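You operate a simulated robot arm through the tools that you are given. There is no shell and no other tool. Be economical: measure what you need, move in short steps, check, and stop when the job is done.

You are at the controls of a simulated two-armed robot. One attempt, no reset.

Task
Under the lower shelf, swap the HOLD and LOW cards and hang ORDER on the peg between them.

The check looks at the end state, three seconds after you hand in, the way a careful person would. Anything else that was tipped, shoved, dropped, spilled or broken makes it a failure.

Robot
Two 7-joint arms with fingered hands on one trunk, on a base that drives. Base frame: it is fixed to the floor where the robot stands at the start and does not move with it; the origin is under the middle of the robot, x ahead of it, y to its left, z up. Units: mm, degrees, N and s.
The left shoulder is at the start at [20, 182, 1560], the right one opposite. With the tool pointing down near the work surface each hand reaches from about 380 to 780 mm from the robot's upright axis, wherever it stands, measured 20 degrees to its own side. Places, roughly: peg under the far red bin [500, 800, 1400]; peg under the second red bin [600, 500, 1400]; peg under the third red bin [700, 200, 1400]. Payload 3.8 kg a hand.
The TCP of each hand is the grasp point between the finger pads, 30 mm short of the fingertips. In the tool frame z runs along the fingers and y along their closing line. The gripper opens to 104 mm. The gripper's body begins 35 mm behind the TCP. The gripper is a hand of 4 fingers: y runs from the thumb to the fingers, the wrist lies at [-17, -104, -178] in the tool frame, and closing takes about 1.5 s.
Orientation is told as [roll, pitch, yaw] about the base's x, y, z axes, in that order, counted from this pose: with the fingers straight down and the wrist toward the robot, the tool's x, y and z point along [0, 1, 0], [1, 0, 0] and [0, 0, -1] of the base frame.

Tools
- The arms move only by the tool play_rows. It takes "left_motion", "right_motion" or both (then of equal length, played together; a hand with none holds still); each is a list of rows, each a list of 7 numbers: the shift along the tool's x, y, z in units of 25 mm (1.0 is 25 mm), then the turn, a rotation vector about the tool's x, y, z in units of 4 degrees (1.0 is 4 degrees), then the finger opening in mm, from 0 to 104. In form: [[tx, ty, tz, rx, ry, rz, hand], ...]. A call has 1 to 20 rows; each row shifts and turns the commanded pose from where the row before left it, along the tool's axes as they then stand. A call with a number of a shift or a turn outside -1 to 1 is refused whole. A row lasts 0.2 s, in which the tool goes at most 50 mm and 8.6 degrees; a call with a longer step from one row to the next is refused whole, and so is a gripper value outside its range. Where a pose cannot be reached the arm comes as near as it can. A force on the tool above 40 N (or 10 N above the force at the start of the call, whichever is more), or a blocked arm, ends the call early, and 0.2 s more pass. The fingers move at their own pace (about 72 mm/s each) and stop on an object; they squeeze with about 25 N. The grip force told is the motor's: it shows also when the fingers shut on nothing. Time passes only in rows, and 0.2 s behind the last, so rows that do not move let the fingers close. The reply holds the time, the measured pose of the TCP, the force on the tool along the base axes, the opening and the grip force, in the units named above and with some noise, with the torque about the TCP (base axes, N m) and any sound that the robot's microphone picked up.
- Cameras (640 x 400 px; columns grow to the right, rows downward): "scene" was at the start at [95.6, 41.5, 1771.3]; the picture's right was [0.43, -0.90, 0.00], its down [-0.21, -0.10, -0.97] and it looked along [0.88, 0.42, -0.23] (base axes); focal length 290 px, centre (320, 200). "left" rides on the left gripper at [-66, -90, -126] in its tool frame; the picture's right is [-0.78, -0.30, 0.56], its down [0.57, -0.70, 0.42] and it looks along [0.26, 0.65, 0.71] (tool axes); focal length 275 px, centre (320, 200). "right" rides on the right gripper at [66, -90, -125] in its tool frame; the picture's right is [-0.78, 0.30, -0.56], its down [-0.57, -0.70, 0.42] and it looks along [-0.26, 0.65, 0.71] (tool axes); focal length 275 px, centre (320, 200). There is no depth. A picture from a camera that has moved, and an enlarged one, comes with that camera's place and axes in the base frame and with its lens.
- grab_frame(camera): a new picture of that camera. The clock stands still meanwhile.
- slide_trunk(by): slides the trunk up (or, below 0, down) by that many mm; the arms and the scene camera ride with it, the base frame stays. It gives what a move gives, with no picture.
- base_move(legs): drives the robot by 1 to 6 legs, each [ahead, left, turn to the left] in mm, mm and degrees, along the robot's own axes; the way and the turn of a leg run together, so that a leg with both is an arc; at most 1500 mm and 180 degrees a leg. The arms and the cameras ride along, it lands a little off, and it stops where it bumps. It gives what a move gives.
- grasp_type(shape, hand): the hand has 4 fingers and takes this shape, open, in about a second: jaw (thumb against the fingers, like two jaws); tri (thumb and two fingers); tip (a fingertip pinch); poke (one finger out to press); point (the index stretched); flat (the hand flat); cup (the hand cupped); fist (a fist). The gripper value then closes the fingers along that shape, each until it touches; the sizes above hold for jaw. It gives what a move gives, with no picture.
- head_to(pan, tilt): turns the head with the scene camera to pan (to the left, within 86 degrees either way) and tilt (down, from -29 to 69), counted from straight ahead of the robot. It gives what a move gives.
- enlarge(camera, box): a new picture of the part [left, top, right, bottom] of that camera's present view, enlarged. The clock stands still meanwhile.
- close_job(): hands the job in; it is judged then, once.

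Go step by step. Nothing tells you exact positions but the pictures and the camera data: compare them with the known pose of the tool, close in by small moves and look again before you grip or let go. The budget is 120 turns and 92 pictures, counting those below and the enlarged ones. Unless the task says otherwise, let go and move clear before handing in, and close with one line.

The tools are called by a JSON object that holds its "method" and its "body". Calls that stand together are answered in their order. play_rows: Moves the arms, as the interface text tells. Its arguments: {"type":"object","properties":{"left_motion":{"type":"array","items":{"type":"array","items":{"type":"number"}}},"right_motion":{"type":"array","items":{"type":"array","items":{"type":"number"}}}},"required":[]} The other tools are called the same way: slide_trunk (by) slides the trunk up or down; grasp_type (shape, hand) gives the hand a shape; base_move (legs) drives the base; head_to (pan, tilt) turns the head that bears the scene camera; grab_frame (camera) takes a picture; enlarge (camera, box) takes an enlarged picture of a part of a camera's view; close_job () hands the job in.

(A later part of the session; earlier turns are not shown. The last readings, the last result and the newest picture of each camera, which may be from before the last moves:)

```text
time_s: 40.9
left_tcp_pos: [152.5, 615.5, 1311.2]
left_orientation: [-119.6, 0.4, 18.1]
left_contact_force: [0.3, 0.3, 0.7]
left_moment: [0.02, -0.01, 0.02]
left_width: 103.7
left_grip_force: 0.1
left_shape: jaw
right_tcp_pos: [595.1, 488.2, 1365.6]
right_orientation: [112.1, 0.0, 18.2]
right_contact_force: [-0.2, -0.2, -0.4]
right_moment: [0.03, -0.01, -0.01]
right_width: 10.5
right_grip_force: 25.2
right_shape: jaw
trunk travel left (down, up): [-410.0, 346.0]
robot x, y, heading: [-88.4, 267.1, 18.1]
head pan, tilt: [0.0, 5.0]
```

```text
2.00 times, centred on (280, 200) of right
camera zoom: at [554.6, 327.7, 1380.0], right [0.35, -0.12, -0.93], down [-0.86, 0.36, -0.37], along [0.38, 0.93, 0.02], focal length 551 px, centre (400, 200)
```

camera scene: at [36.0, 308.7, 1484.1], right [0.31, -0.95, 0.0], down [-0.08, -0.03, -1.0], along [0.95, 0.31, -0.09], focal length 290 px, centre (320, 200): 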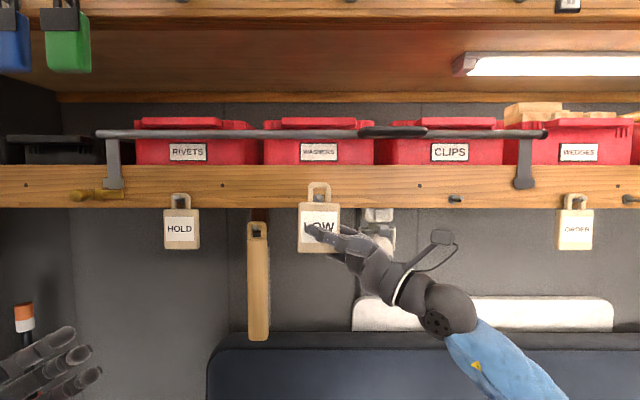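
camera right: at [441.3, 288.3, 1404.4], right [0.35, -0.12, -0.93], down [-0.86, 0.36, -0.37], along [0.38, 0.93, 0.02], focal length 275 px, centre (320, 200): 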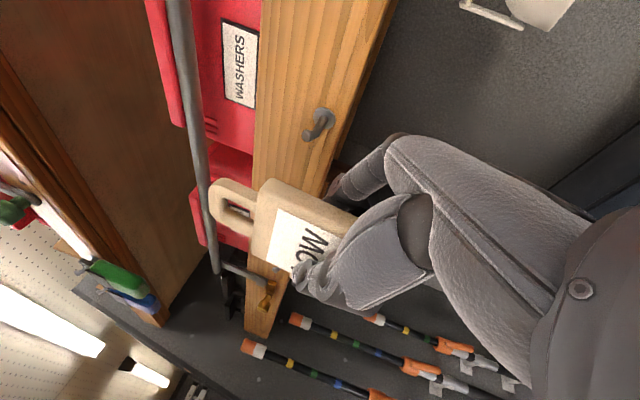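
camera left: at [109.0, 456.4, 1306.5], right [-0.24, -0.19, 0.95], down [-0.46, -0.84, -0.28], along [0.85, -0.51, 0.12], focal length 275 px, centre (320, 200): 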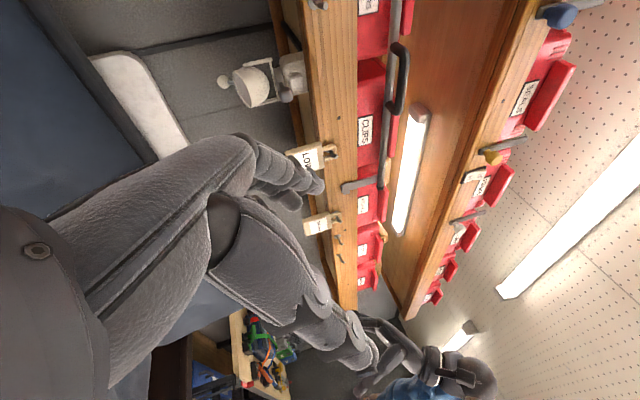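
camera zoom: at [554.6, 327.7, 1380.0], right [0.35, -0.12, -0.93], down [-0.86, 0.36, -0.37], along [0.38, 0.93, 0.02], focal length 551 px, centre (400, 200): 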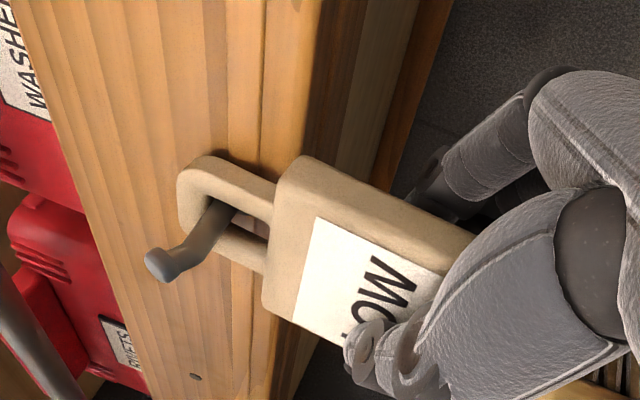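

LOW's loop is on the middle peg. I'll lower it 2 mm, open, drop straight down and back away.

{"method": "play_rows", "body": {"right_motion": [[-0.074, 0, -0.03, 0, 0, 0, 0], [0, 0, 0, 0, 0, 0, 20], [0, 0, 0, 0, 0, 0, 40], [0, 0, 0, 0, 0, 0, 104], [0, 0, 0, 0, 0, 0, 104], [0, 0, 0, 0, 0, 0, 104], [0, 0, 0, 0, 0, 0, 104], [0, 0, 0, 0, 0, 0, 104], [-0.6, 0, -0.243, 0, 0, 0, 104], [-0.6, 0, -0.243, 0, 0, 0, 104], [-0.6, 0, -0.243, 0, 0, 0, 104], [-0.6, 0, -0.243, 0, 0, 0, 104], [-0.6, 0, -0.243, 0, 0, 0, 104], [-0.6, 0, -0.243, 0, 0, 0, 104], [0, -1, 0, 0, 0, 0, 104], [0, -1, 0, 0, 0, 0, 104], [0, -1, 0, 0, 0, 0, 104], [0, -1, 0, 0, 0, 0, 104], [0, 0, 0, 0, 0, 0, 104]]}}

{"method": "grab_frame", "body": {"camera": "scene"}}

```text
time_s: 44.9
left_tcp_pos: [151.6, 616.4, 1310.3]
left_orientation: [-119.6, 0.2, 18.1]
left_contact_force: [0.3, -0.7, 0.3]
left_moment: [0.0, 0.0, 0.01]
left_width: 103.7
left_grip_force: 0.2
left_shape: jaw
right_tcp_pos: [500.1, 457.4, 1266.1]
right_orientation: [112.1, 0.0, 18.0]
right_contact_force: [-0.3, 1.0, 0.0]
right_moment: [-0.01, 0.02, 0.02]
right_width: 104.0
right_grip_force: 0.1
right_shape: jaw
trunk travel left (down, up): [-410.0, 346.0]
robot x, y, heading: [-87.2, 268.5, 18.3]
head pan, tilt: [0.0, 5.0]
```

```text
56 pictures are left
camera scene: at [36.6, 307.9, 1484.1], right [0.31, -0.95, 0.0], down [-0.08, -0.03, -1.0], along [0.95, 0.31, -0.09], focal length 290 px, centre (320, 200)
```

scene: 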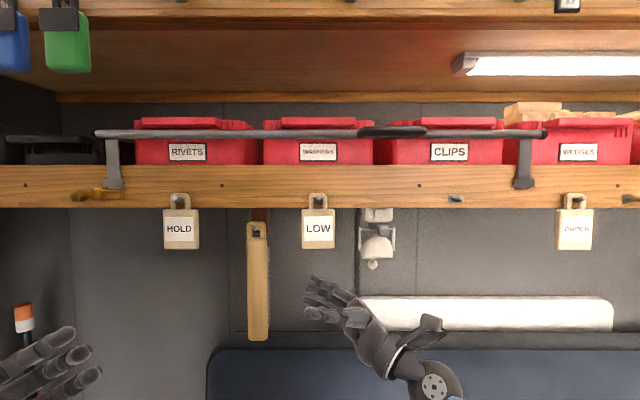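

LOW now hangs on the middle peg. I'll back the hand off further and measure how far forward the brush sits, since it is next to HOLD.

{"method": "play_rows", "body": {"right_motion": [[0, -1, 0, 0, 0, 0, 104], [0, -1, 0, 0, 0, 0, 104], [0, -1, 0, 0, 0, 0, 104], [0, 0, 0, 0, 0, 0, 104]]}}

{"method": "grab_frame", "body": {"camera": "right"}}

{"method": "enlarge", "body": {"camera": "scene", "box": [150, 180, 310, 280]}}

```text
time_s: 45.9
left_tcp_pos: [152.1, 616.4, 1310.8]
left_orientation: [-119.5, 0.3, 18.1]
left_contact_force: [-0.9, 0.5, 0.2]
left_moment: [0.01, 0.01, 0.0]
left_width: 104.0
left_grip_force: 0.0
left_shape: jaw
right_tcp_pos: [428.0, 434.2, 1266.0]
right_orientation: [112.2, 0.0, 18.2]
right_contact_force: [-0.3, 0.7, 0.4]
right_moment: [0.0, 0.01, 0.0]
right_width: 103.9
right_grip_force: 0.1
right_shape: jaw
trunk travel left (down, up): [-410.0, 346.0]
robot x, y, heading: [-88.7, 265.7, 18.1]
head pan, tilt: [0.0, 5.0]
```

```text
55 pictures are left
camera right: at [388.6, 273.0, 1281.1], right [0.35, -0.12, -0.93], down [-0.86, 0.36, -0.37], along [0.38, 0.92, 0.02], focal length 275 px, centre (320, 200)
```

right: 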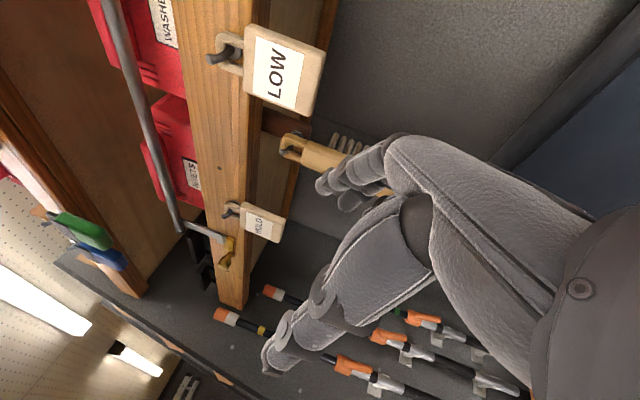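

```text
4.00 times, centred on (230, 230) of scene
camera zoom: at [36.8, 307.6, 1484.1], right [0.31, -0.95, 0.0], down [-0.08, -0.03, -1.0], along [0.95, 0.31, -0.09], focal length 1160 px, centre (680, 80)
```

zoom: 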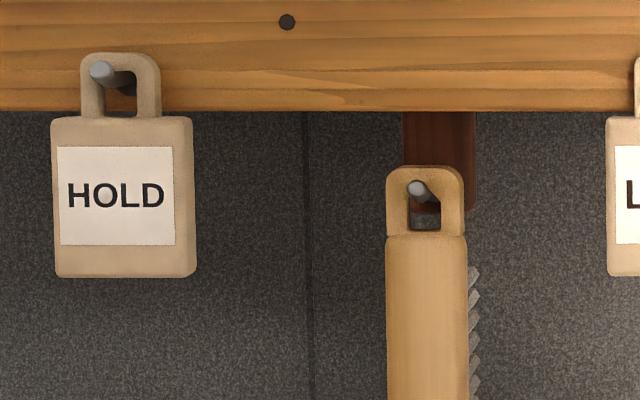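

The brush hangs about 55 mm behind the card line, so the right hand clears it in front. I'll drive left 281 mm to HOLD.

{"method": "base_move", "body": {"legs": [[0, 281, 0]]}}

{"method": "grab_frame", "body": {"camera": "scene"}}

{"method": "enlarge", "body": {"camera": "scene", "box": [240, 170, 400, 270]}}

```text
time_s: 47.9
left_tcp_pos: [64.3, 884.7, 1310.1]
left_orientation: [-119.7, 0.3, 18.0]
left_contact_force: [-1.1, 1.3, -0.4]
left_moment: [-0.01, -0.01, 0.0]
left_width: 103.7
left_grip_force: 0.0
left_shape: jaw
right_tcp_pos: [340.1, 701.9, 1265.8]
right_orientation: [111.9, 0.0, 18.1]
right_contact_force: [0.2, -0.2, -0.5]
right_moment: [0.03, 0.05, 0.01]
right_width: 103.5
right_grip_force: 0.1
right_shape: jaw
trunk travel left (down, up): [-410.0, 346.0]
robot x, y, heading: [-176.0, 534.3, 18.3]
head pan, tilt: [0.0, 5.0]
```

```text
53 pictures are left
camera scene: at [-52.1, 576.5, 1484.1], right [0.31, -0.95, 0.0], down [-0.08, -0.03, -1.0], along [0.95, 0.31, -0.09], focal length 290 px, centre (320, 200)
```

scene: 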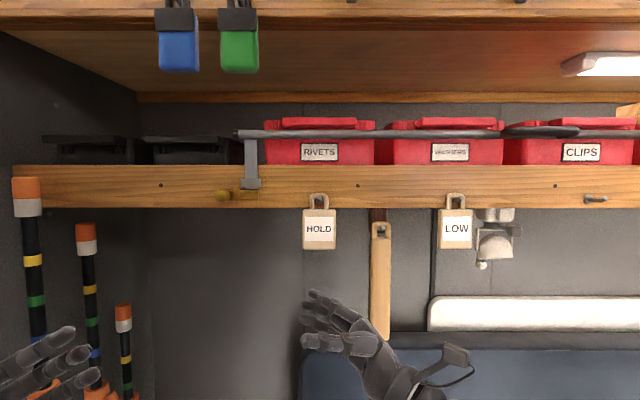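

```text
4.00 times, centred on (320, 220) of scene
camera zoom: at [-52.1, 576.5, 1484.1], right [0.31, -0.95, 0.0], down [-0.08, -0.03, -1.0], along [0.95, 0.31, -0.09], focal length 1160 px, centre (320, 120)
```

zoom: 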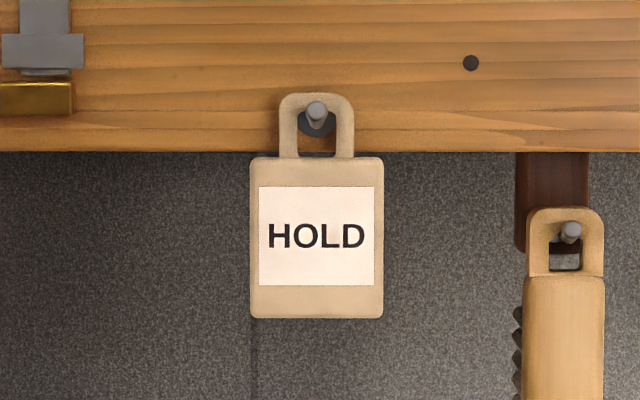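

This view is nearly identical to the first LOW view. I'll advance 175 mm below HOLD, then rise to the same grip height and check.

{"method": "play_rows", "body": {"right_motion": [[0, 1, 0, 0, 0, 0, 104], [0, 1, 0, 0, 0, 0, 104], [0, 1, 0, 0, 0, 0, 104], [0, 1, 0, 0, 0, 0, 104], [0, 1, 0, 0, 0, 0, 104], [0, 1, 0, 0, 0, 0, 104], [0, 1, 0, 0, 0, 0, 104], [0.514, 0, 0.208, 0, 0, 0, 104], [0.514, 0, 0.208, 0, 0, 0, 104], [0.514, 0, 0.208, 0, 0, 0, 104], [0.514, 0, 0.208, 0, 0, 0, 104], [0.514, 0, 0.208, 0, 0, 0, 104], [0.514, 0, 0.208, 0, 0, 0, 104], [0.514, 0, 0.208, 0, 0, 0, 104], [0, 0, 0, 0, 0, 0, 104], [0, 0, 0, 0, 0, 0, 104]]}}

{"method": "enlarge", "body": {"camera": "scene", "box": [240, 170, 400, 270]}}

{"method": "enlarge", "body": {"camera": "right", "box": [120, 100, 440, 300]}}

```text
time_s: 51.3
left_tcp_pos: [63.4, 882.6, 1310.1]
left_orientation: [-119.7, 0.3, 18.1]
left_contact_force: [-0.1, 0.0, 0.6]
left_moment: [0.0, 0.04, 0.0]
left_width: 103.5
left_grip_force: 0.0
left_shape: jaw
right_tcp_pos: [507.3, 755.8, 1361.1]
right_orientation: [112.1, 0.0, 18.1]
right_contact_force: [0.1, -0.2, -0.6]
right_moment: [0.02, -0.02, 0.01]
right_width: 103.9
right_grip_force: 0.0
right_shape: jaw
trunk travel left (down, up): [-410.0, 346.0]
robot x, y, heading: [-176.8, 533.5, 18.2]
head pan, tilt: [0.0, 5.0]
```

```text
4.00 times, centred on (320, 220) of scene
camera zoom: at [-51.8, 575.2, 1484.1], right [0.31, -0.95, 0.0], down [-0.08, -0.03, -1.0], along [0.95, 0.31, -0.09], focal length 1160 px, centre (320, 120)
```

zoom: 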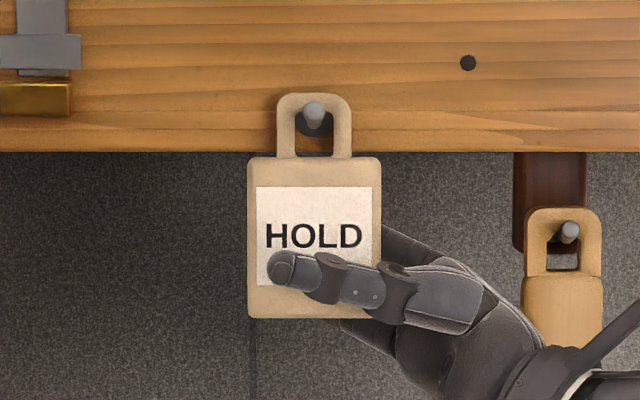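

```text
2.00 times, centred on (280, 200) of right
camera zoom: at [467.0, 594.8, 1377.1], right [0.35, -0.12, -0.93], down [-0.86, 0.36, -0.37], along [0.38, 0.92, 0.02], focal length 551 px, centre (400, 200)
```

zoom: 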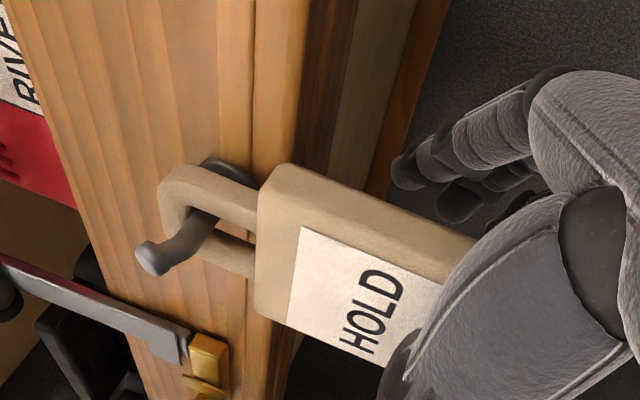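

HOLD is straddled just as LOW was. I'll close the hand, then lift and draw it out along the slope.

{"method": "play_rows", "body": {"right_motion": [[0, 0, 0, 0, 0, 0, 60], [0, 0, 0, 0, 0, 0, 30], [0, 0, 0, 0, 0, 0, 0], [0, 0, 0, 0, 0, 0, 0], [0, 0, 0, 0, 0, 0, 0], [0, 0, 0, 0, 0, 0, 0], [0, 0, 0, 0, 0, 0, 0], [0, 0, 0, 0, 0, 0, 0], [0, 0, 0, 0, 0, 0, 0]]}}

{"method": "enlarge", "body": {"camera": "right", "box": [120, 100, 440, 300]}}

```text
time_s: 53.3
left_tcp_pos: [64.3, 884.3, 1311.3]
left_orientation: [-119.6, 0.3, 18.1]
left_contact_force: [-0.3, -0.6, -0.7]
left_moment: [0.0, -0.01, -0.02]
left_width: 104.0
left_grip_force: 0.1
left_shape: jaw
right_tcp_pos: [506.3, 756.7, 1362.2]
right_orientation: [112.2, -0.1, 18.1]
right_contact_force: [-0.5, -0.6, -0.7]
right_moment: [0.0, 0.01, 0.01]
right_width: 10.0
right_grip_force: 25.2
right_shape: jaw
trunk travel left (down, up): [-410.0, 346.0]
robot x, y, heading: [-176.8, 536.5, 18.5]
head pan, tilt: [0.0, 5.0]
```

```text
2.00 times, centred on (280, 200) of right
camera zoom: at [467.1, 594.8, 1376.9], right [0.35, -0.12, -0.93], down [-0.86, 0.36, -0.37], along [0.38, 0.92, 0.02], focal length 551 px, centre (400, 200)
```

zoom: 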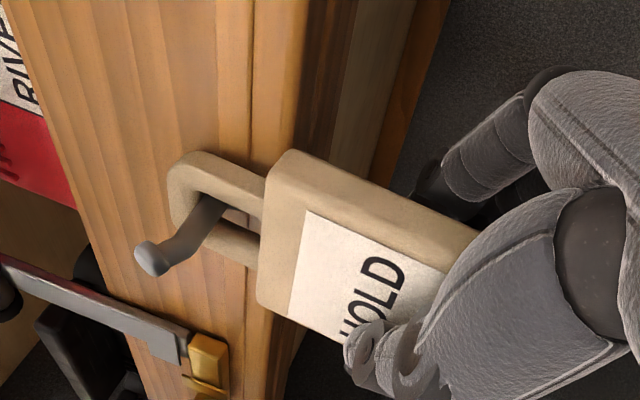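

{"method": "play_rows", "body": {"right_motion": [[0.13, 0, 0.053, 0, 0, 0, 0], [0.13, 0, 0.053, 0, 0, 0, 0], [0.111, -0.4, 0.045, 0, 0, 0, 0], [0.111, -0.4, 0.045, 0, 0, 0, 0], [0.111, -0.4, 0.045, 0, 0, 0, 0], [0.111, -0.4, 0.045, 0, 0, 0, 0], [0.111, -0.4, 0.045, 0, 0, 0, 0], [0.111, -0.4, 0.045, 0, 0, 0, 0], [0, -0.6, 0, 0, 0, 0, 0], [0, -0.6, 0, 0, 0, 0, 0], [0, -0.6, 0, 0, 0, 0, 0], [0, -0.6, 0, 0, 0, 0, 0], [0, 0, 0, 0, 0, 0, 0]]}}

{"method": "base_move", "body": {"legs": [[0, -561, 0.2]]}}

{"method": "grab_frame", "body": {"camera": "scene"}}

{"method": "enlarge", "body": {"camera": "right", "box": [180, 80, 380, 205]}}

```text
time_s: 56.1
left_tcp_pos: [64.7, 882.5, 1310.9]
left_orientation: [-119.6, 0.3, 18.1]
left_contact_force: [0.3, -0.3, -0.3]
left_moment: [-0.02, -0.01, 0.01]
left_width: 103.8
left_grip_force: 0.0
left_shape: jaw
right_tcp_pos: [392.5, 717.5, 1387.5]
right_orientation: [112.1, -0.1, 18.1]
right_contact_force: [0.2, -0.5, -0.3]
right_moment: [-0.01, -0.03, -0.01]
right_width: 10.4
right_grip_force: 25.1
right_shape: jaw
trunk travel left (down, up): [-410.0, 346.0]
robot x, y, heading: [-177.4, 535.0, 18.2]
head pan, tilt: [0.0, 5.0]
```

```text
time_s: 59.3
left_tcp_pos: [238.5, 350.2, 1310.7]
left_orientation: [-119.6, 0.3, 18.2]
left_contact_force: [-0.1, 0.2, -0.3]
left_moment: [-0.02, -0.02, -0.01]
left_width: 103.4
left_grip_force: 0.0
left_shape: jaw
right_tcp_pos: [568.8, 186.9, 1388.5]
right_orientation: [112.1, 0.0, 18.2]
right_contact_force: [-0.1, -0.3, -0.3]
right_moment: [-0.03, -0.02, -0.02]
right_width: 10.1
right_grip_force: 25.2
right_shape: jaw
trunk travel left (down, up): [-410.0, 346.0]
robot x, y, heading: [-2.0, -3.7, 18.4]
head pan, tilt: [0.0, 5.0]
```

```text
48 pictures are left
camera scene: at [124.0, 42.3, 1484.1], right [0.31, -0.95, 0.0], down [-0.08, -0.03, -1.0], along [0.95, 0.31, -0.09], focal length 290 px, centre (320, 200)
```

scene: 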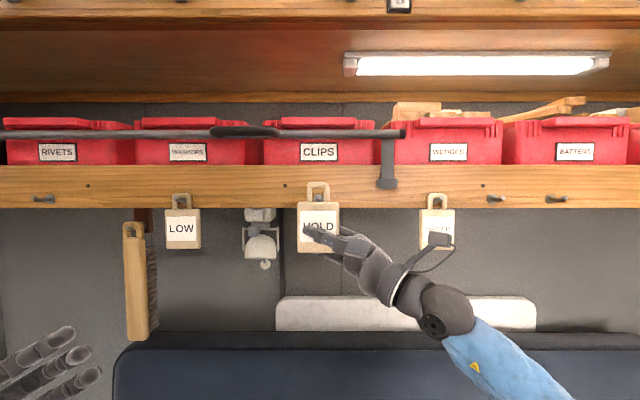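

```text
3.20 times, centred on (280, 142) of right
camera zoom: at [528.4, 25.5, 1402.7], right [0.35, -0.12, -0.93], down [-0.86, 0.36, -0.37], along [0.38, 0.93, 0.02], focal length 881 px, centre (448, 384)
```

zoom: 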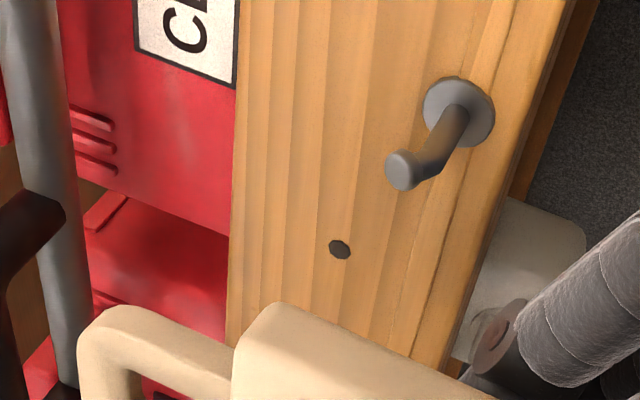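

HOLD is facing the old LOW peg. I'll advance 40 mm and check alignment.

{"method": "play_rows", "body": {"right_motion": [[0, 0.6, 0, 0, 0, 0, 0], [0, 0.5, 0, 0, 0, 0, 0], [0, 0.5, 0, 0, 0, 0, 0], [0, 0, 0, 0, 0, 0, 0], [0, 0, 0, 0, 0, 0, 0]]}}

{"method": "enlarge", "body": {"camera": "scene", "box": [270, 170, 370, 232]}}

{"method": "enlarge", "body": {"camera": "right", "box": [180, 80, 380, 205]}}

```text
time_s: 60.5
left_tcp_pos: [239.5, 351.3, 1311.8]
left_orientation: [-119.6, 0.3, 18.2]
left_contact_force: [0.9, -0.2, -0.2]
left_moment: [0.02, -0.04, -0.03]
left_width: 103.4
left_grip_force: 0.0
left_shape: jaw
right_tcp_pos: [606.2, 199.9, 1387.5]
right_orientation: [112.1, 0.1, 18.3]
right_contact_force: [0.8, -1.0, -0.7]
right_moment: [-0.01, -0.02, -0.03]
right_width: 10.5
right_grip_force: 25.0
right_shape: jaw
trunk travel left (down, up): [-410.0, 346.0]
robot x, y, heading: [-1.7, 1.0, 18.5]
head pan, tilt: [0.0, 5.0]
```

```text
6.40 times, centred on (320, 201) of scene
camera zoom: at [123.8, 43.2, 1484.1], right [0.31, -0.95, 0.0], down [-0.08, -0.03, -1.0], along [0.95, 0.31, -0.09], focal length 1856 px, centre (320, 194)
```

zoom: 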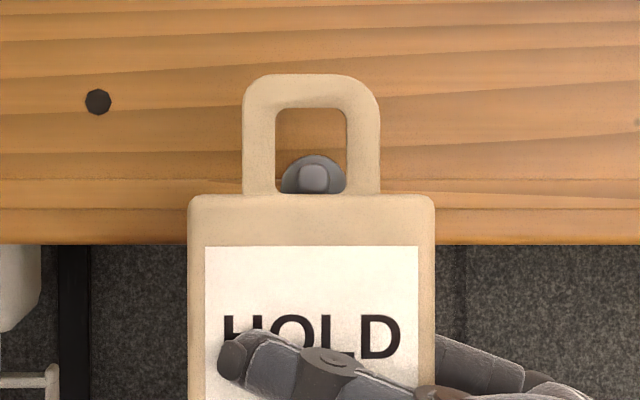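

```text
3.20 times, centred on (280, 142) of right
camera zoom: at [566.4, 38.5, 1402.5], right [0.35, -0.12, -0.93], down [-0.86, 0.36, -0.37], along [0.38, 0.93, 0.02], focal length 881 px, centre (448, 384)
```

zoom: 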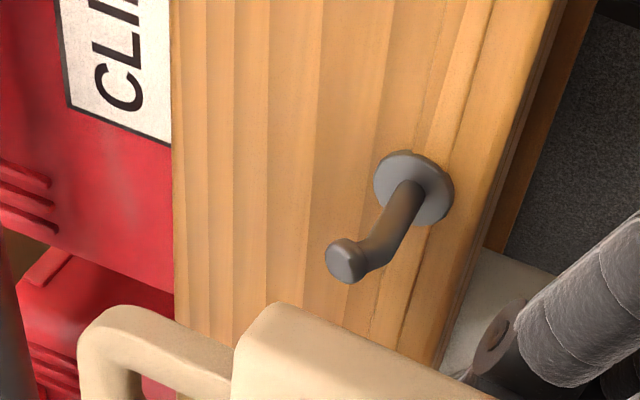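

The loop and peg tip are aligned within 1 mm. I'll hang HOLD.

{"method": "play_rows", "body": {"right_motion": [[0, 0.4, 0, 0, 0, 0, 0], [0, 0.4, 0, 0, 0, 0, 0], [-0.111, 0.4, -0.045, 0, 0, 0, 0], [-0.111, 0.4, -0.045, 0, 0, 0, 0], [-0.111, 0.4, -0.045, 0, 0, 0, 0], [-0.111, 0.4, -0.045, 0, 0, 0, 0], [-0.111, 0.4, -0.045, 0, 0, 0, 0], [-0.111, 0.4, -0.045, 0, 0, 0, 0], [-0.111, 0, -0.045, 0, 0, 0, 0], [-0.111, 0, -0.045, 0, 0, 0, 0], [0, 0, 0, 0, 0, 0, 0]]}}

{"method": "enlarge", "body": {"camera": "scene", "box": [240, 170, 400, 270]}}

{"method": "enlarge", "body": {"camera": "right", "box": [120, 100, 440, 300]}}

```text
time_s: 62.9
left_tcp_pos: [237.7, 351.4, 1310.7]
left_orientation: [-119.5, 0.4, 18.2]
left_contact_force: [-0.1, 0.6, 0.1]
left_moment: [-0.01, -0.01, -0.03]
left_width: 103.9
left_grip_force: 0.1
left_shape: jaw
right_tcp_pos: [682.5, 225.6, 1362.1]
right_orientation: [112.1, 0.0, 18.3]
right_contact_force: [0.5, -0.2, -0.6]
right_moment: [-0.01, 0.0, -0.01]
right_width: 10.3
right_grip_force: 24.8
right_shape: jaw
trunk travel left (down, up): [-410.0, 346.0]
robot x, y, heading: [-1.3, 0.3, 18.2]
head pan, tilt: [0.0, 5.0]
```

```text
4.00 times, centred on (320, 220) of scene
camera zoom: at [123.7, 43.0, 1484.1], right [0.31, -0.95, 0.0], down [-0.08, -0.03, -1.0], along [0.95, 0.31, -0.09], focal length 1160 px, centre (320, 120)
```

zoom: 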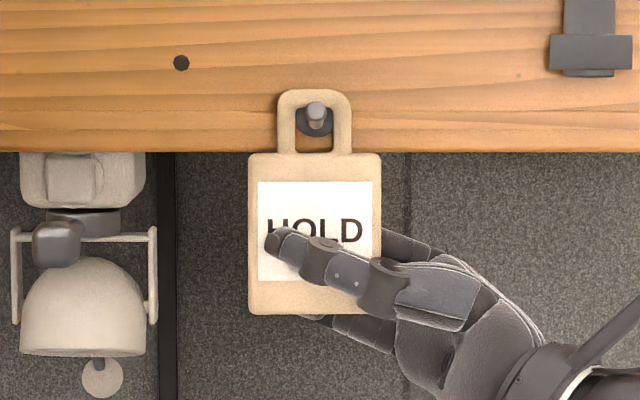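

```text
2.00 times, centred on (280, 200) of right
camera zoom: at [642.2, 63.8, 1378.5], right [0.35, -0.12, -0.93], down [-0.86, 0.36, -0.37], along [0.38, 0.93, 0.02], focal length 551 px, centre (400, 200)
```

zoom: 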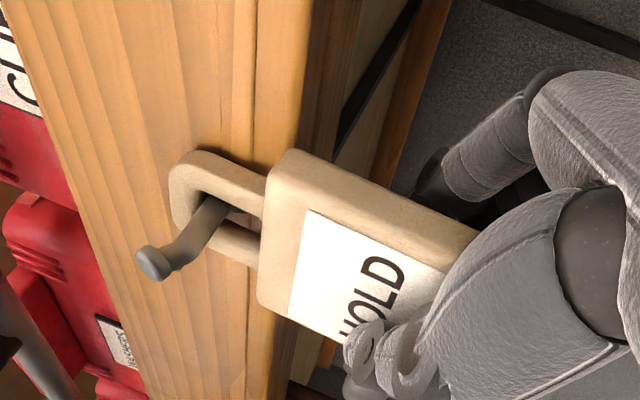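

HOLD is on its new peg. I'll lower it 2 mm, release, drop down and back away, then drive to LOW on the middle peg.

{"method": "play_rows", "body": {"right_motion": [[-0.074, 0, -0.03, 0, 0, 0, 0], [0, 0, 0, 0, 0, 0, 20], [0, 0, 0, 0, 0, 0, 40], [0, 0, 0, 0, 0, 0, 104], [0, 0, 0, 0, 0, 0, 104], [0, 0, 0, 0, 0, 0, 104], [0, 0, 0, 0, 0, 0, 104], [0, 0, 0, 0, 0, 0, 104], [-0.6, 0, -0.243, 0, 0, 0, 104], [-0.6, 0, -0.243, 0, 0, 0, 104], [-0.6, 0, -0.243, 0, 0, 0, 104], [-0.6, 0, -0.243, 0, 0, 0, 104], [-0.6, 0, -0.243, 0, 0, 0, 104], [-0.6, 0, -0.243, 0, 0, 0, 104], [0, -1, 0, 0, 0, 0, 104], [0, -1, 0, 0, 0, 0, 104], [0, -1, 0, 0, 0, 0, 104], [0, -1, 0, 0, 0, 0, 104], [0, -1, 0, 0, 0, 0, 104], [0, -1, 0, 0, 0, 0, 104]]}}

{"method": "base_move", "body": {"legs": [[0, 281, 0]]}}

{"method": "grab_frame", "body": {"camera": "scene"}}

{"method": "enlarge", "body": {"camera": "scene", "box": [240, 170, 400, 270]}}

```text
time_s: 67.1
left_tcp_pos: [237.8, 351.0, 1310.4]
left_orientation: [-119.7, 0.3, 18.2]
left_contact_force: [0.4, -0.6, -0.7]
left_moment: [-0.01, 0.01, -0.02]
left_width: 103.6
left_grip_force: 0.0
left_shape: jaw
right_tcp_pos: [538.3, 177.8, 1264.7]
right_orientation: [112.1, -0.1, 18.2]
right_contact_force: [0.0, 0.1, 0.9]
right_moment: [0.0, -0.03, -0.04]
right_width: 103.8
right_grip_force: 0.1
right_shape: jaw
trunk travel left (down, up): [-410.0, 346.0]
robot x, y, heading: [0.4, 4.1, 18.2]
head pan, tilt: [0.0, 5.0]
```

```text
time_s: 69.0
left_tcp_pos: [150.4, 618.4, 1310.1]
left_orientation: [-119.8, 0.3, 18.1]
left_contact_force: [-0.1, -0.9, 0.0]
left_moment: [0.02, -0.02, -0.01]
left_width: 103.6
left_grip_force: 0.0
left_shape: jaw
right_tcp_pos: [451.1, 445.4, 1264.6]
right_orientation: [112.0, 0.0, 18.1]
right_contact_force: [-0.2, 0.0, -0.3]
right_moment: [0.01, -0.03, -0.01]
right_width: 103.9
right_grip_force: 0.0
right_shape: jaw
trunk travel left (down, up): [-410.0, 346.0]
robot x, y, heading: [-85.5, 266.3, 18.2]
head pan, tilt: [0.0, 5.0]
```

```text
42 pictures are left
camera scene: at [35.5, 310.6, 1484.1], right [0.31, -0.95, 0.0], down [-0.08, -0.03, -1.0], along [0.95, 0.31, -0.09], focal length 290 px, centre (320, 200)
```

scene: 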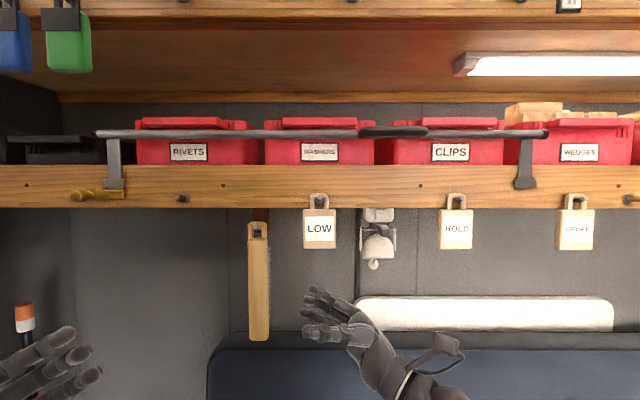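

```text
4.00 times, centred on (320, 220) of scene
camera zoom: at [35.5, 310.6, 1484.1], right [0.31, -0.95, 0.0], down [-0.08, -0.03, -1.0], along [0.95, 0.31, -0.09], focal length 1160 px, centre (320, 120)
```

zoom: 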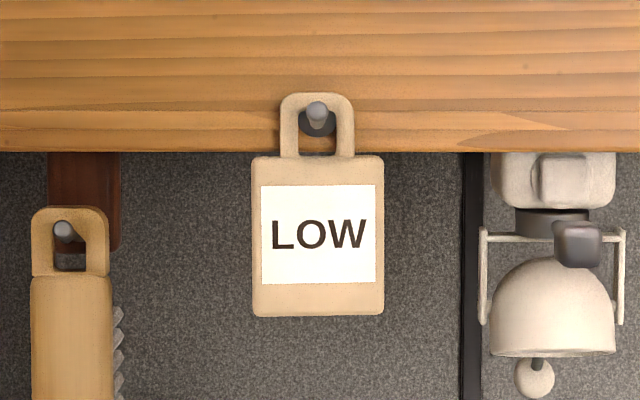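

LOW on the middle peg is in the familiar position. I'll advance, rise and grip in one go, then check.

{"method": "play_rows", "body": {"right_motion": [[0, 1, 0, 0, 0, 0, 104], [0, 1, 0, 0, 0, 0, 104], [0, 1, 0, 0, 0, 0, 104], [0, 1, 0, 0, 0, 0, 104], [0, 1, 0, 0, 0, 0, 104], [0, 1, 0, 0, 0, 0, 104], [0.6, 0.07, 0.243, 0, 0, 0, 104], [0.6, 0, 0.243, 0, 0, 0, 104], [0.6, 0, 0.243, 0, 0, 0, 104], [0.6, 0, 0.243, 0, 0, 0, 104], [0.6, 0, 0.243, 0, 0, 0, 104], [0.6, 0, 0.243, 0, 0, 0, 104], [0, 0, 0, 0, 0, 0, 104], [0, 0, 0, 0, 0, 0, 50], [0, 0, 0, 0, 0, 0, 0], [0, 0, 0, 0, 0, 0, 0], [0, 0, 0, 0, 0, 0, 0], [0, 0, 0, 0, 0, 0, 0], [0, 0, 0, 0, 0, 0, 0], [0, 0, 0, 0, 0, 0, 0]]}}

{"method": "enlarge", "body": {"camera": "scene", "box": [240, 170, 400, 270]}}

{"method": "enlarge", "body": {"camera": "right", "box": [120, 100, 440, 300]}}

```text
time_s: 73.2
left_tcp_pos: [152.0, 617.0, 1310.7]
left_orientation: [-119.6, 0.4, 18.1]
left_contact_force: [0.0, -1.0, -0.6]
left_moment: [0.01, 0.0, -0.01]
left_width: 103.7
left_grip_force: 0.1
left_shape: jaw
right_tcp_pos: [594.9, 490.7, 1361.9]
right_orientation: [112.0, 0.0, 18.1]
right_contact_force: [-0.5, -0.4, 0.0]
right_moment: [0.04, 0.01, 0.01]
right_width: 10.6
right_grip_force: 24.7
right_shape: jaw
trunk travel left (down, up): [-410.0, 346.0]
robot x, y, heading: [-90.8, 265.6, 18.3]
head pan, tilt: [0.0, 5.0]
```

```text
4.00 times, centred on (320, 220) of scene
camera zoom: at [35.9, 309.3, 1484.1], right [0.31, -0.95, 0.0], down [-0.08, -0.03, -1.0], along [0.95, 0.31, -0.09], focal length 1160 px, centre (320, 120)
```

zoom: 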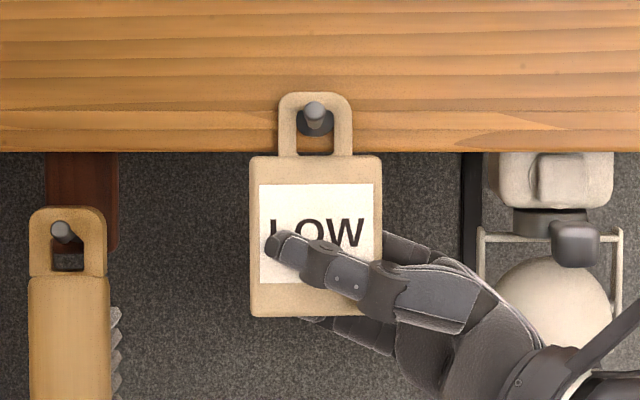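

```text
2.00 times, centred on (280, 200) of right
camera zoom: at [555.6, 329.5, 1376.8], right [0.35, -0.12, -0.93], down [-0.86, 0.36, -0.37], along [0.38, 0.92, 0.02], focal length 551 px, centre (400, 200)
```

zoom: 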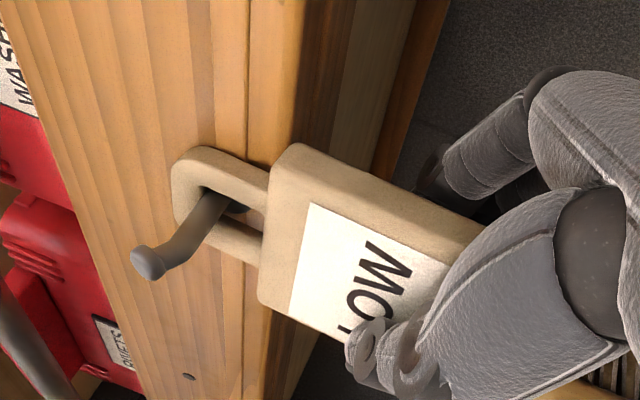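

LOW is gripped again. I'll draw it off, drive left 281 mm to the empty HOLD peg, and advance 40 mm to check alignment.

{"method": "play_rows", "body": {"right_motion": [[0.13, 0, 0.053, 0, 0, 0, 0], [0.13, 0, 0.053, 0, 0, 0, 0], [0.111, -0.4, 0.045, 0, 0, 0, 0], [0.111, -0.4, 0.045, 0, 0, 0, 0], [0.111, -0.4, 0.045, 0, 0, 0, 0], [0.111, -0.4, 0.045, 0, 0, 0, 0], [0.111, -0.4, 0.045, 0, 0, 0, 0], [0.111, -0.4, 0.045, 0, 0, 0, 0], [0, -0.6, 0, 0, 0, 0, 0], [0, -0.6, 0, 0, 0, 0, 0], [0, -0.6, 0, 0, 0, 0, 0], [0, -0.6, 0, 0, 0, 0, 0], [0, 0, 0, 0, 0, 0, 0]]}}

{"method": "base_move", "body": {"legs": [[0, 281, 0]]}}

{"method": "grab_frame", "body": {"camera": "scene"}}

{"method": "enlarge", "body": {"camera": "right", "box": [180, 80, 380, 205]}}

```text
time_s: 76.0
left_tcp_pos: [150.8, 618.4, 1310.3]
left_orientation: [-119.7, 0.2, 18.0]
left_contact_force: [0.2, 0.1, 0.7]
left_moment: [0.03, 0.01, 0.0]
left_width: 103.4
left_grip_force: 0.1
left_shape: jaw
right_tcp_pos: [481.5, 454.4, 1387.3]
right_orientation: [112.2, 0.0, 18.1]
right_contact_force: [0.7, -0.5, -0.9]
right_moment: [-0.03, 0.02, 0.01]
right_width: 10.6
right_grip_force: 24.6
right_shape: jaw
trunk travel left (down, up): [-410.0, 346.0]
robot x, y, heading: [-88.7, 268.3, 18.3]
head pan, tilt: [0.0, 5.0]
```

```text
time_s: 78.0
left_tcp_pos: [62.2, 886.8, 1309.8]
left_orientation: [-119.7, 0.3, 18.1]
left_contact_force: [-0.2, 0.3, -0.1]
left_moment: [0.03, 0.01, -0.01]
left_width: 103.7
left_grip_force: 0.0
left_shape: jaw
right_tcp_pos: [393.2, 722.8, 1386.7]
right_orientation: [112.1, 0.0, 18.1]
right_contact_force: [0.0, -0.2, -0.2]
right_moment: [-0.01, -0.01, -0.03]
right_width: 10.6
right_grip_force: 25.1
right_shape: jaw
trunk travel left (down, up): [-410.0, 346.0]
robot x, y, heading: [-174.5, 534.2, 18.3]
head pan, tilt: [0.0, 5.0]
```

```text
38 pictures are left
camera scene: at [-52.5, 578.7, 1484.1], right [0.31, -0.95, 0.0], down [-0.08, -0.03, -1.0], along [0.95, 0.31, -0.09], focal length 290 px, centre (320, 200)
```

scene: 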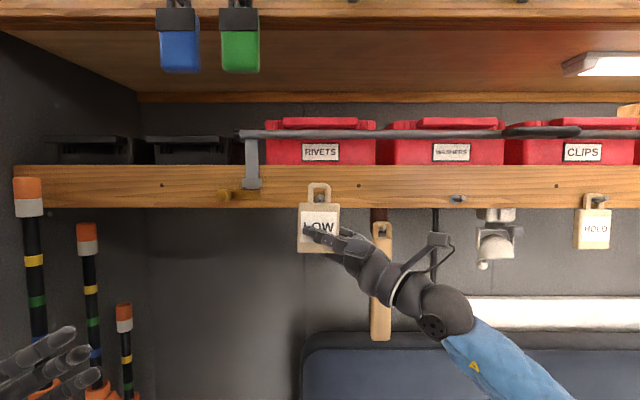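

```text
3.20 times, centred on (280, 142) of right
camera zoom: at [353.7, 561.6, 1401.9], right [0.35, -0.12, -0.93], down [-0.86, 0.36, -0.37], along [0.38, 0.92, 0.02], focal length 881 px, centre (448, 384)
```

zoom: 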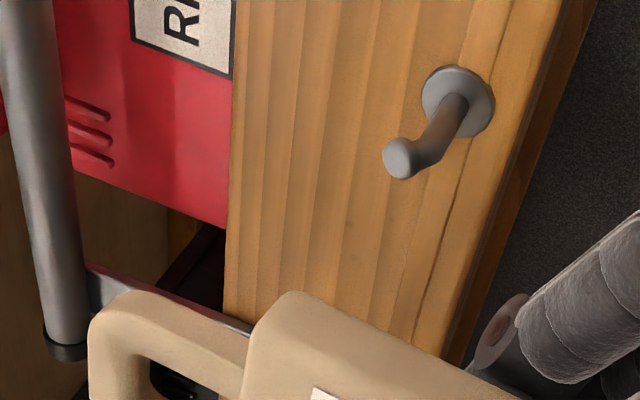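

{"method": "play_rows", "body": {"right_motion": [[0, 0.6, 0, 0, 0, 0, 0], [0, 0.5, 0, 0, 0, 0, 0], [0, 0.5, 0, 0, 0, 0, 0], [0, 0, 0, 0, 0, 0, 0], [0, 0, 0, 0, 0, 0, 0]]}}

{"method": "enlarge", "body": {"camera": "scene", "box": [270, 170, 370, 232]}}

```text
time_s: 79.2
left_tcp_pos: [64.3, 885.1, 1311.5]
left_orientation: [-119.5, 0.3, 18.1]
left_contact_force: [-0.1, -0.3, 0.0]
left_moment: [0.0, 0.0, 0.05]
left_width: 103.8
left_grip_force: 0.0
left_shape: jaw
right_tcp_pos: [434.1, 734.6, 1386.6]
right_orientation: [112.0, 0.0, 18.0]
right_contact_force: [0.5, 0.6, -0.9]
right_moment: [0.02, -0.01, -0.01]
right_width: 10.6
right_grip_force: 25.0
right_shape: jaw
trunk travel left (down, up): [-410.0, 346.0]
robot x, y, heading: [-173.9, 534.8, 18.3]
head pan, tilt: [0.0, 5.0]
```

```text
6.40 times, centred on (320, 201) of scene
camera zoom: at [-52.0, 577.4, 1484.1], right [0.31, -0.95, 0.0], down [-0.08, -0.03, -1.0], along [0.95, 0.31, -0.09], focal length 1856 px, centre (320, 194)
```

zoom: 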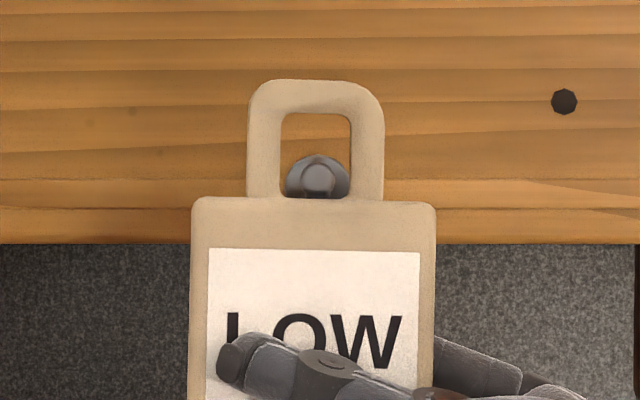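

The loop and peg are aligned, with the card about 1 mm lower than before. I'll add 1 mm of height and hang LOW.

{"method": "play_rows", "body": {"right_motion": [[0.037, 0.4, 0.015, 0, 0, 0, 0], [0, 0.4, 0, 0, 0, 0, 0], [-0.111, 0.4, -0.045, 0, 0, 0, 0], [-0.111, 0.4, -0.045, 0, 0, 0, 0], [-0.111, 0.4, -0.045, 0, 0, 0, 0], [-0.111, 0.4, -0.045, 0, 0, 0, 0], [-0.111, 0.4, -0.045, 0, 0, 0, 0], [-0.111, 0.4, -0.045, 0, 0, 0, 0], [-0.111, 0, -0.045, 0, 0, 0, 0], [-0.111, 0, -0.045, 0, 0, 0, 0], [0, 0, 0, 0, 0, 0, 0]]}}

{"method": "enlarge", "body": {"camera": "scene", "box": [240, 170, 400, 270]}}

{"method": "enlarge", "body": {"camera": "right", "box": [120, 100, 440, 300]}}

```text
time_s: 81.6
left_tcp_pos: [64.2, 884.6, 1309.7]
left_orientation: [-119.6, 0.3, 18.1]
left_contact_force: [-0.2, 0.0, 0.0]
left_moment: [-0.01, -0.02, -0.01]
left_width: 103.8
left_grip_force: 0.1
left_shape: jaw
right_tcp_pos: [508.7, 759.0, 1363.7]
right_orientation: [112.0, 0.0, 18.1]
right_contact_force: [0.1, 0.4, -0.3]
right_moment: [0.01, -0.01, 0.02]
right_width: 10.6
right_grip_force: 25.4
right_shape: jaw
trunk travel left (down, up): [-410.0, 346.0]
robot x, y, heading: [-179.2, 537.8, 18.4]
head pan, tilt: [0.0, 5.0]
```

```text
4.00 times, centred on (320, 220) of scene
camera zoom: at [-52.2, 577.4, 1484.1], right [0.31, -0.95, 0.0], down [-0.08, -0.03, -1.0], along [0.95, 0.31, -0.09], focal length 1160 px, centre (320, 120)
```

zoom: 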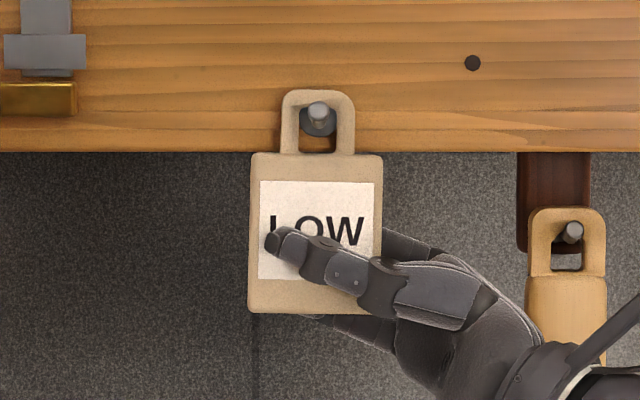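

```text
2.00 times, centred on (280, 200) of right
camera zoom: at [468.1, 597.6, 1378.5], right [0.35, -0.12, -0.93], down [-0.86, 0.36, -0.37], along [0.38, 0.92, 0.02], focal length 551 px, centre (400, 200)
```

zoom: 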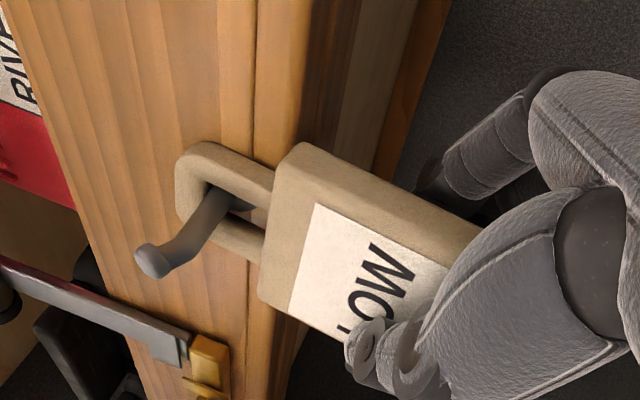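

LOW is threaded on the HOLD peg. I'll release it, back off, and drive right about 805 mm to ORDER.

{"method": "play_rows", "body": {"right_motion": [[-0.074, 0, -0.03, 0, 0, 0, 0], [0, 0, 0, 0, 0, 0, 20], [0, 0, 0, 0, 0, 0, 40], [0, 0, 0, 0, 0, 0, 104], [0, 0, 0, 0, 0, 0, 104], [0, 0, 0, 0, 0, 0, 104], [0, 0, 0, 0, 0, 0, 104], [0, 0, 0, 0, 0, 0, 104], [-0.6, 0, -0.243, 0, 0, 0, 104], [-0.6, 0, -0.243, 0, 0, 0, 104], [-0.6, 0, -0.243, 0, 0, 0, 104], [-0.6, 0, -0.243, 0, 0, 0, 104], [-0.6, 0, -0.243, 0, 0, 0, 104], [-0.6, 0, -0.243, 0, 0, 0, 104], [0, -1, 0, 0, 0, 0, 104], [0, -1, 0, 0, 0, 0, 104], [0, -1, 0, 0, 0, 0, 104], [0, -1, 0, 0, 0, 0, 104], [0, -1, 0, 0, 0, 0, 104], [0, -1, 0, 0, 0, 0, 104]]}}

{"method": "grab_frame", "body": {"camera": "scene"}}

{"method": "base_move", "body": {"legs": [[0, -804, 0.2]]}}

{"method": "grab_frame", "body": {"camera": "scene"}}

{"method": "enlarge", "body": {"camera": "scene", "box": [240, 170, 400, 270]}}

```text
time_s: 85.8
left_tcp_pos: [64.8, 885.5, 1311.8]
left_orientation: [-119.7, 0.2, 18.1]
left_contact_force: [0.1, 0.5, 0.0]
left_moment: [0.05, 0.0, -0.01]
left_width: 103.4
left_grip_force: 0.0
left_shape: jaw
right_tcp_pos: [364.9, 712.8, 1265.5]
right_orientation: [112.2, 0.0, 18.0]
right_contact_force: [0.0, 0.5, -0.3]
right_moment: [-0.01, 0.0, 0.0]
right_width: 103.6
right_grip_force: 0.1
right_shape: jaw
trunk travel left (down, up): [-410.0, 346.0]
robot x, y, heading: [-181.8, 538.1, 18.2]
head pan, tilt: [0.0, 5.0]
```

```text
33 pictures are left
camera scene: at [-52.8, 577.5, 1484.2], right [0.31, -0.95, 0.0], down [-0.08, -0.03, -1.0], along [0.95, 0.31, -0.09], focal length 290 px, centre (320, 200)
```

scene: 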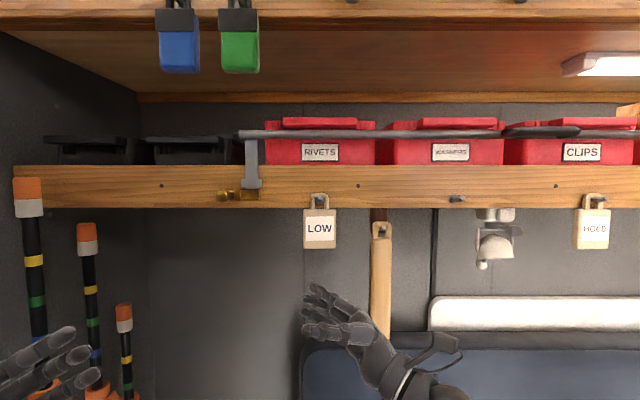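

```text
time_s: 90.1
left_tcp_pos: [315.3, 120.6, 1311.6]
left_orientation: [-119.7, 0.3, 18.3]
left_contact_force: [0.0, -0.5, -0.7]
left_moment: [0.01, 0.03, 0.0]
left_width: 103.8
left_grip_force: 0.0
left_shape: jaw
right_tcp_pos: [619.8, -49.9, 1266.9]
right_orientation: [112.1, 0.0, 18.6]
right_contact_force: [-1.2, -0.2, -0.1]
right_moment: [0.02, -0.01, -0.02]
right_width: 103.8
right_grip_force: 0.1
right_shape: jaw
trunk travel left (down, up): [-410.0, 346.0]
robot x, y, heading: [77.2, -229.6, 18.6]
head pan, tilt: [0.0, 5.0]
```

```text
32 pictures are left
camera scene: at [201.8, -188.4, 1484.1], right [0.32, -0.95, 0.0], down [-0.08, -0.03, -1.0], along [0.94, 0.32, -0.09], focal length 290 px, centre (320, 200)
```

scene: 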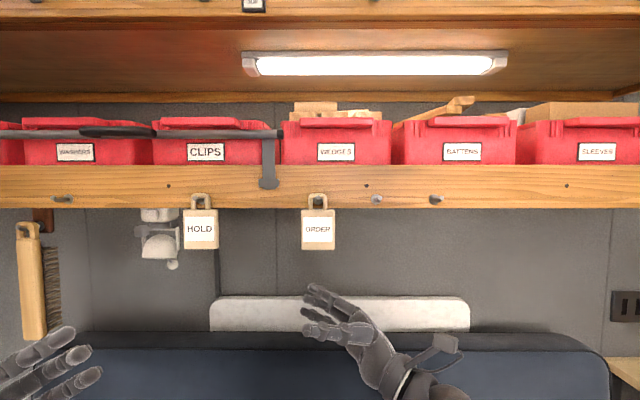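

```text
4.00 times, centred on (320, 220) of scene
camera zoom: at [201.8, -188.4, 1484.1], right [0.32, -0.95, 0.0], down [-0.08, -0.03, -1.0], along [0.94, 0.32, -0.09], focal length 1160 px, centre (320, 120)
```

zoom: 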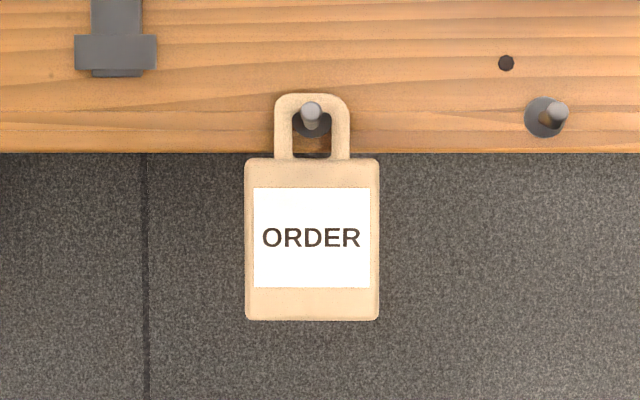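

ORDER is in place about 2 mm left of the usual position. I'll make that correction, advance, rise and grip.

{"method": "play_rows", "body": {"right_motion": [[-0.03, 1, 0.074, 0, 0, 0, 104], [0, 1, 0, 0, 0, 0, 104], [0, 1, 0, 0, 0, 0, 104], [0, 1, 0, 0, 0, 0, 104], [0, 1, 0, 0, 0, 0, 104], [0, 0.92, 0, 0, 0, 0, 104], [0.587, 0, 0.238, 0, 0, 0, 104], [0.587, 0, 0.238, 0, 0, 0, 104], [0.587, 0, 0.238, 0, 0, 0, 104], [0.587, 0, 0.238, 0, 0, 0, 104], [0.587, 0, 0.238, 0, 0, 0, 104], [0.587, 0, 0.238, 0, 0, 0, 104], [0, 0, 0, 0, 0, 0, 104], [0, 0, 0, 0, 0, 0, 50], [0, 0, 0, 0, 0, 0, 0], [0, 0, 0, 0, 0, 0, 0], [0, 0, 0, 0, 0, 0, 0], [0, 0, 0, 0, 0, 0, 0], [0, 0, 0, 0, 0, 0, 0], [0, 0, 0, 0, 0, 0, 0]]}}

{"method": "enlarge", "body": {"camera": "scene", "box": [240, 170, 400, 270]}}

{"method": "enlarge", "body": {"camera": "right", "box": [120, 100, 440, 300]}}

```text
time_s: 94.3
left_tcp_pos: [316.3, 121.1, 1310.6]
left_orientation: [-119.6, 0.4, 18.4]
left_contact_force: [-0.1, -0.6, 0.0]
left_moment: [0.0, -0.01, 0.01]
left_width: 103.6
left_grip_force: 0.1
left_shape: jaw
right_tcp_pos: [758.9, -2.1, 1361.3]
right_orientation: [112.1, 0.0, 18.5]
right_contact_force: [0.5, -0.3, 0.1]
right_moment: [-0.01, -0.01, -0.01]
right_width: 10.4
right_grip_force: 24.9
right_shape: jaw
trunk travel left (down, up): [-410.0, 346.0]
robot x, y, heading: [77.7, -231.6, 18.6]
head pan, tilt: [0.0, 5.0]
```

```text
4.00 times, centred on (320, 220) of scene
camera zoom: at [201.6, -187.8, 1484.1], right [0.32, -0.95, 0.0], down [-0.08, -0.03, -1.0], along [0.94, 0.32, -0.09], focal length 1160 px, centre (320, 120)
```

zoom: 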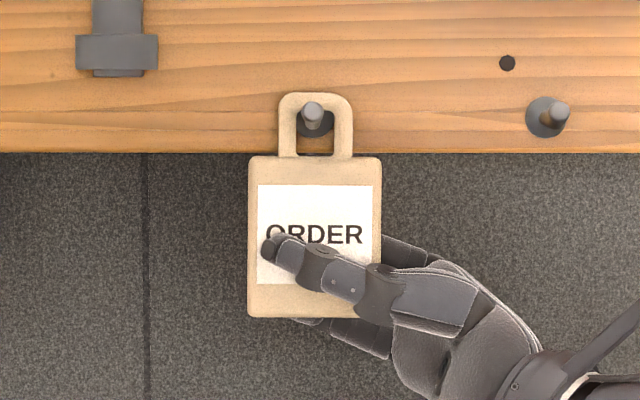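

```text
2.00 times, centred on (280, 200) of right
camera zoom: at [719.0, -163.6, 1375.6], right [0.35, -0.12, -0.93], down [-0.86, 0.36, -0.37], along [0.37, 0.93, 0.02], focal length 551 px, centre (400, 200)
```

zoom: 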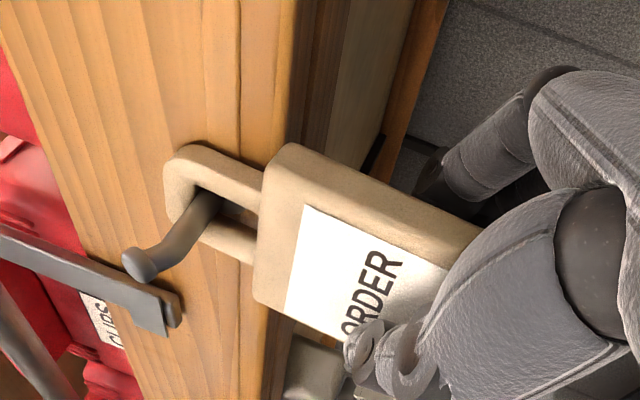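

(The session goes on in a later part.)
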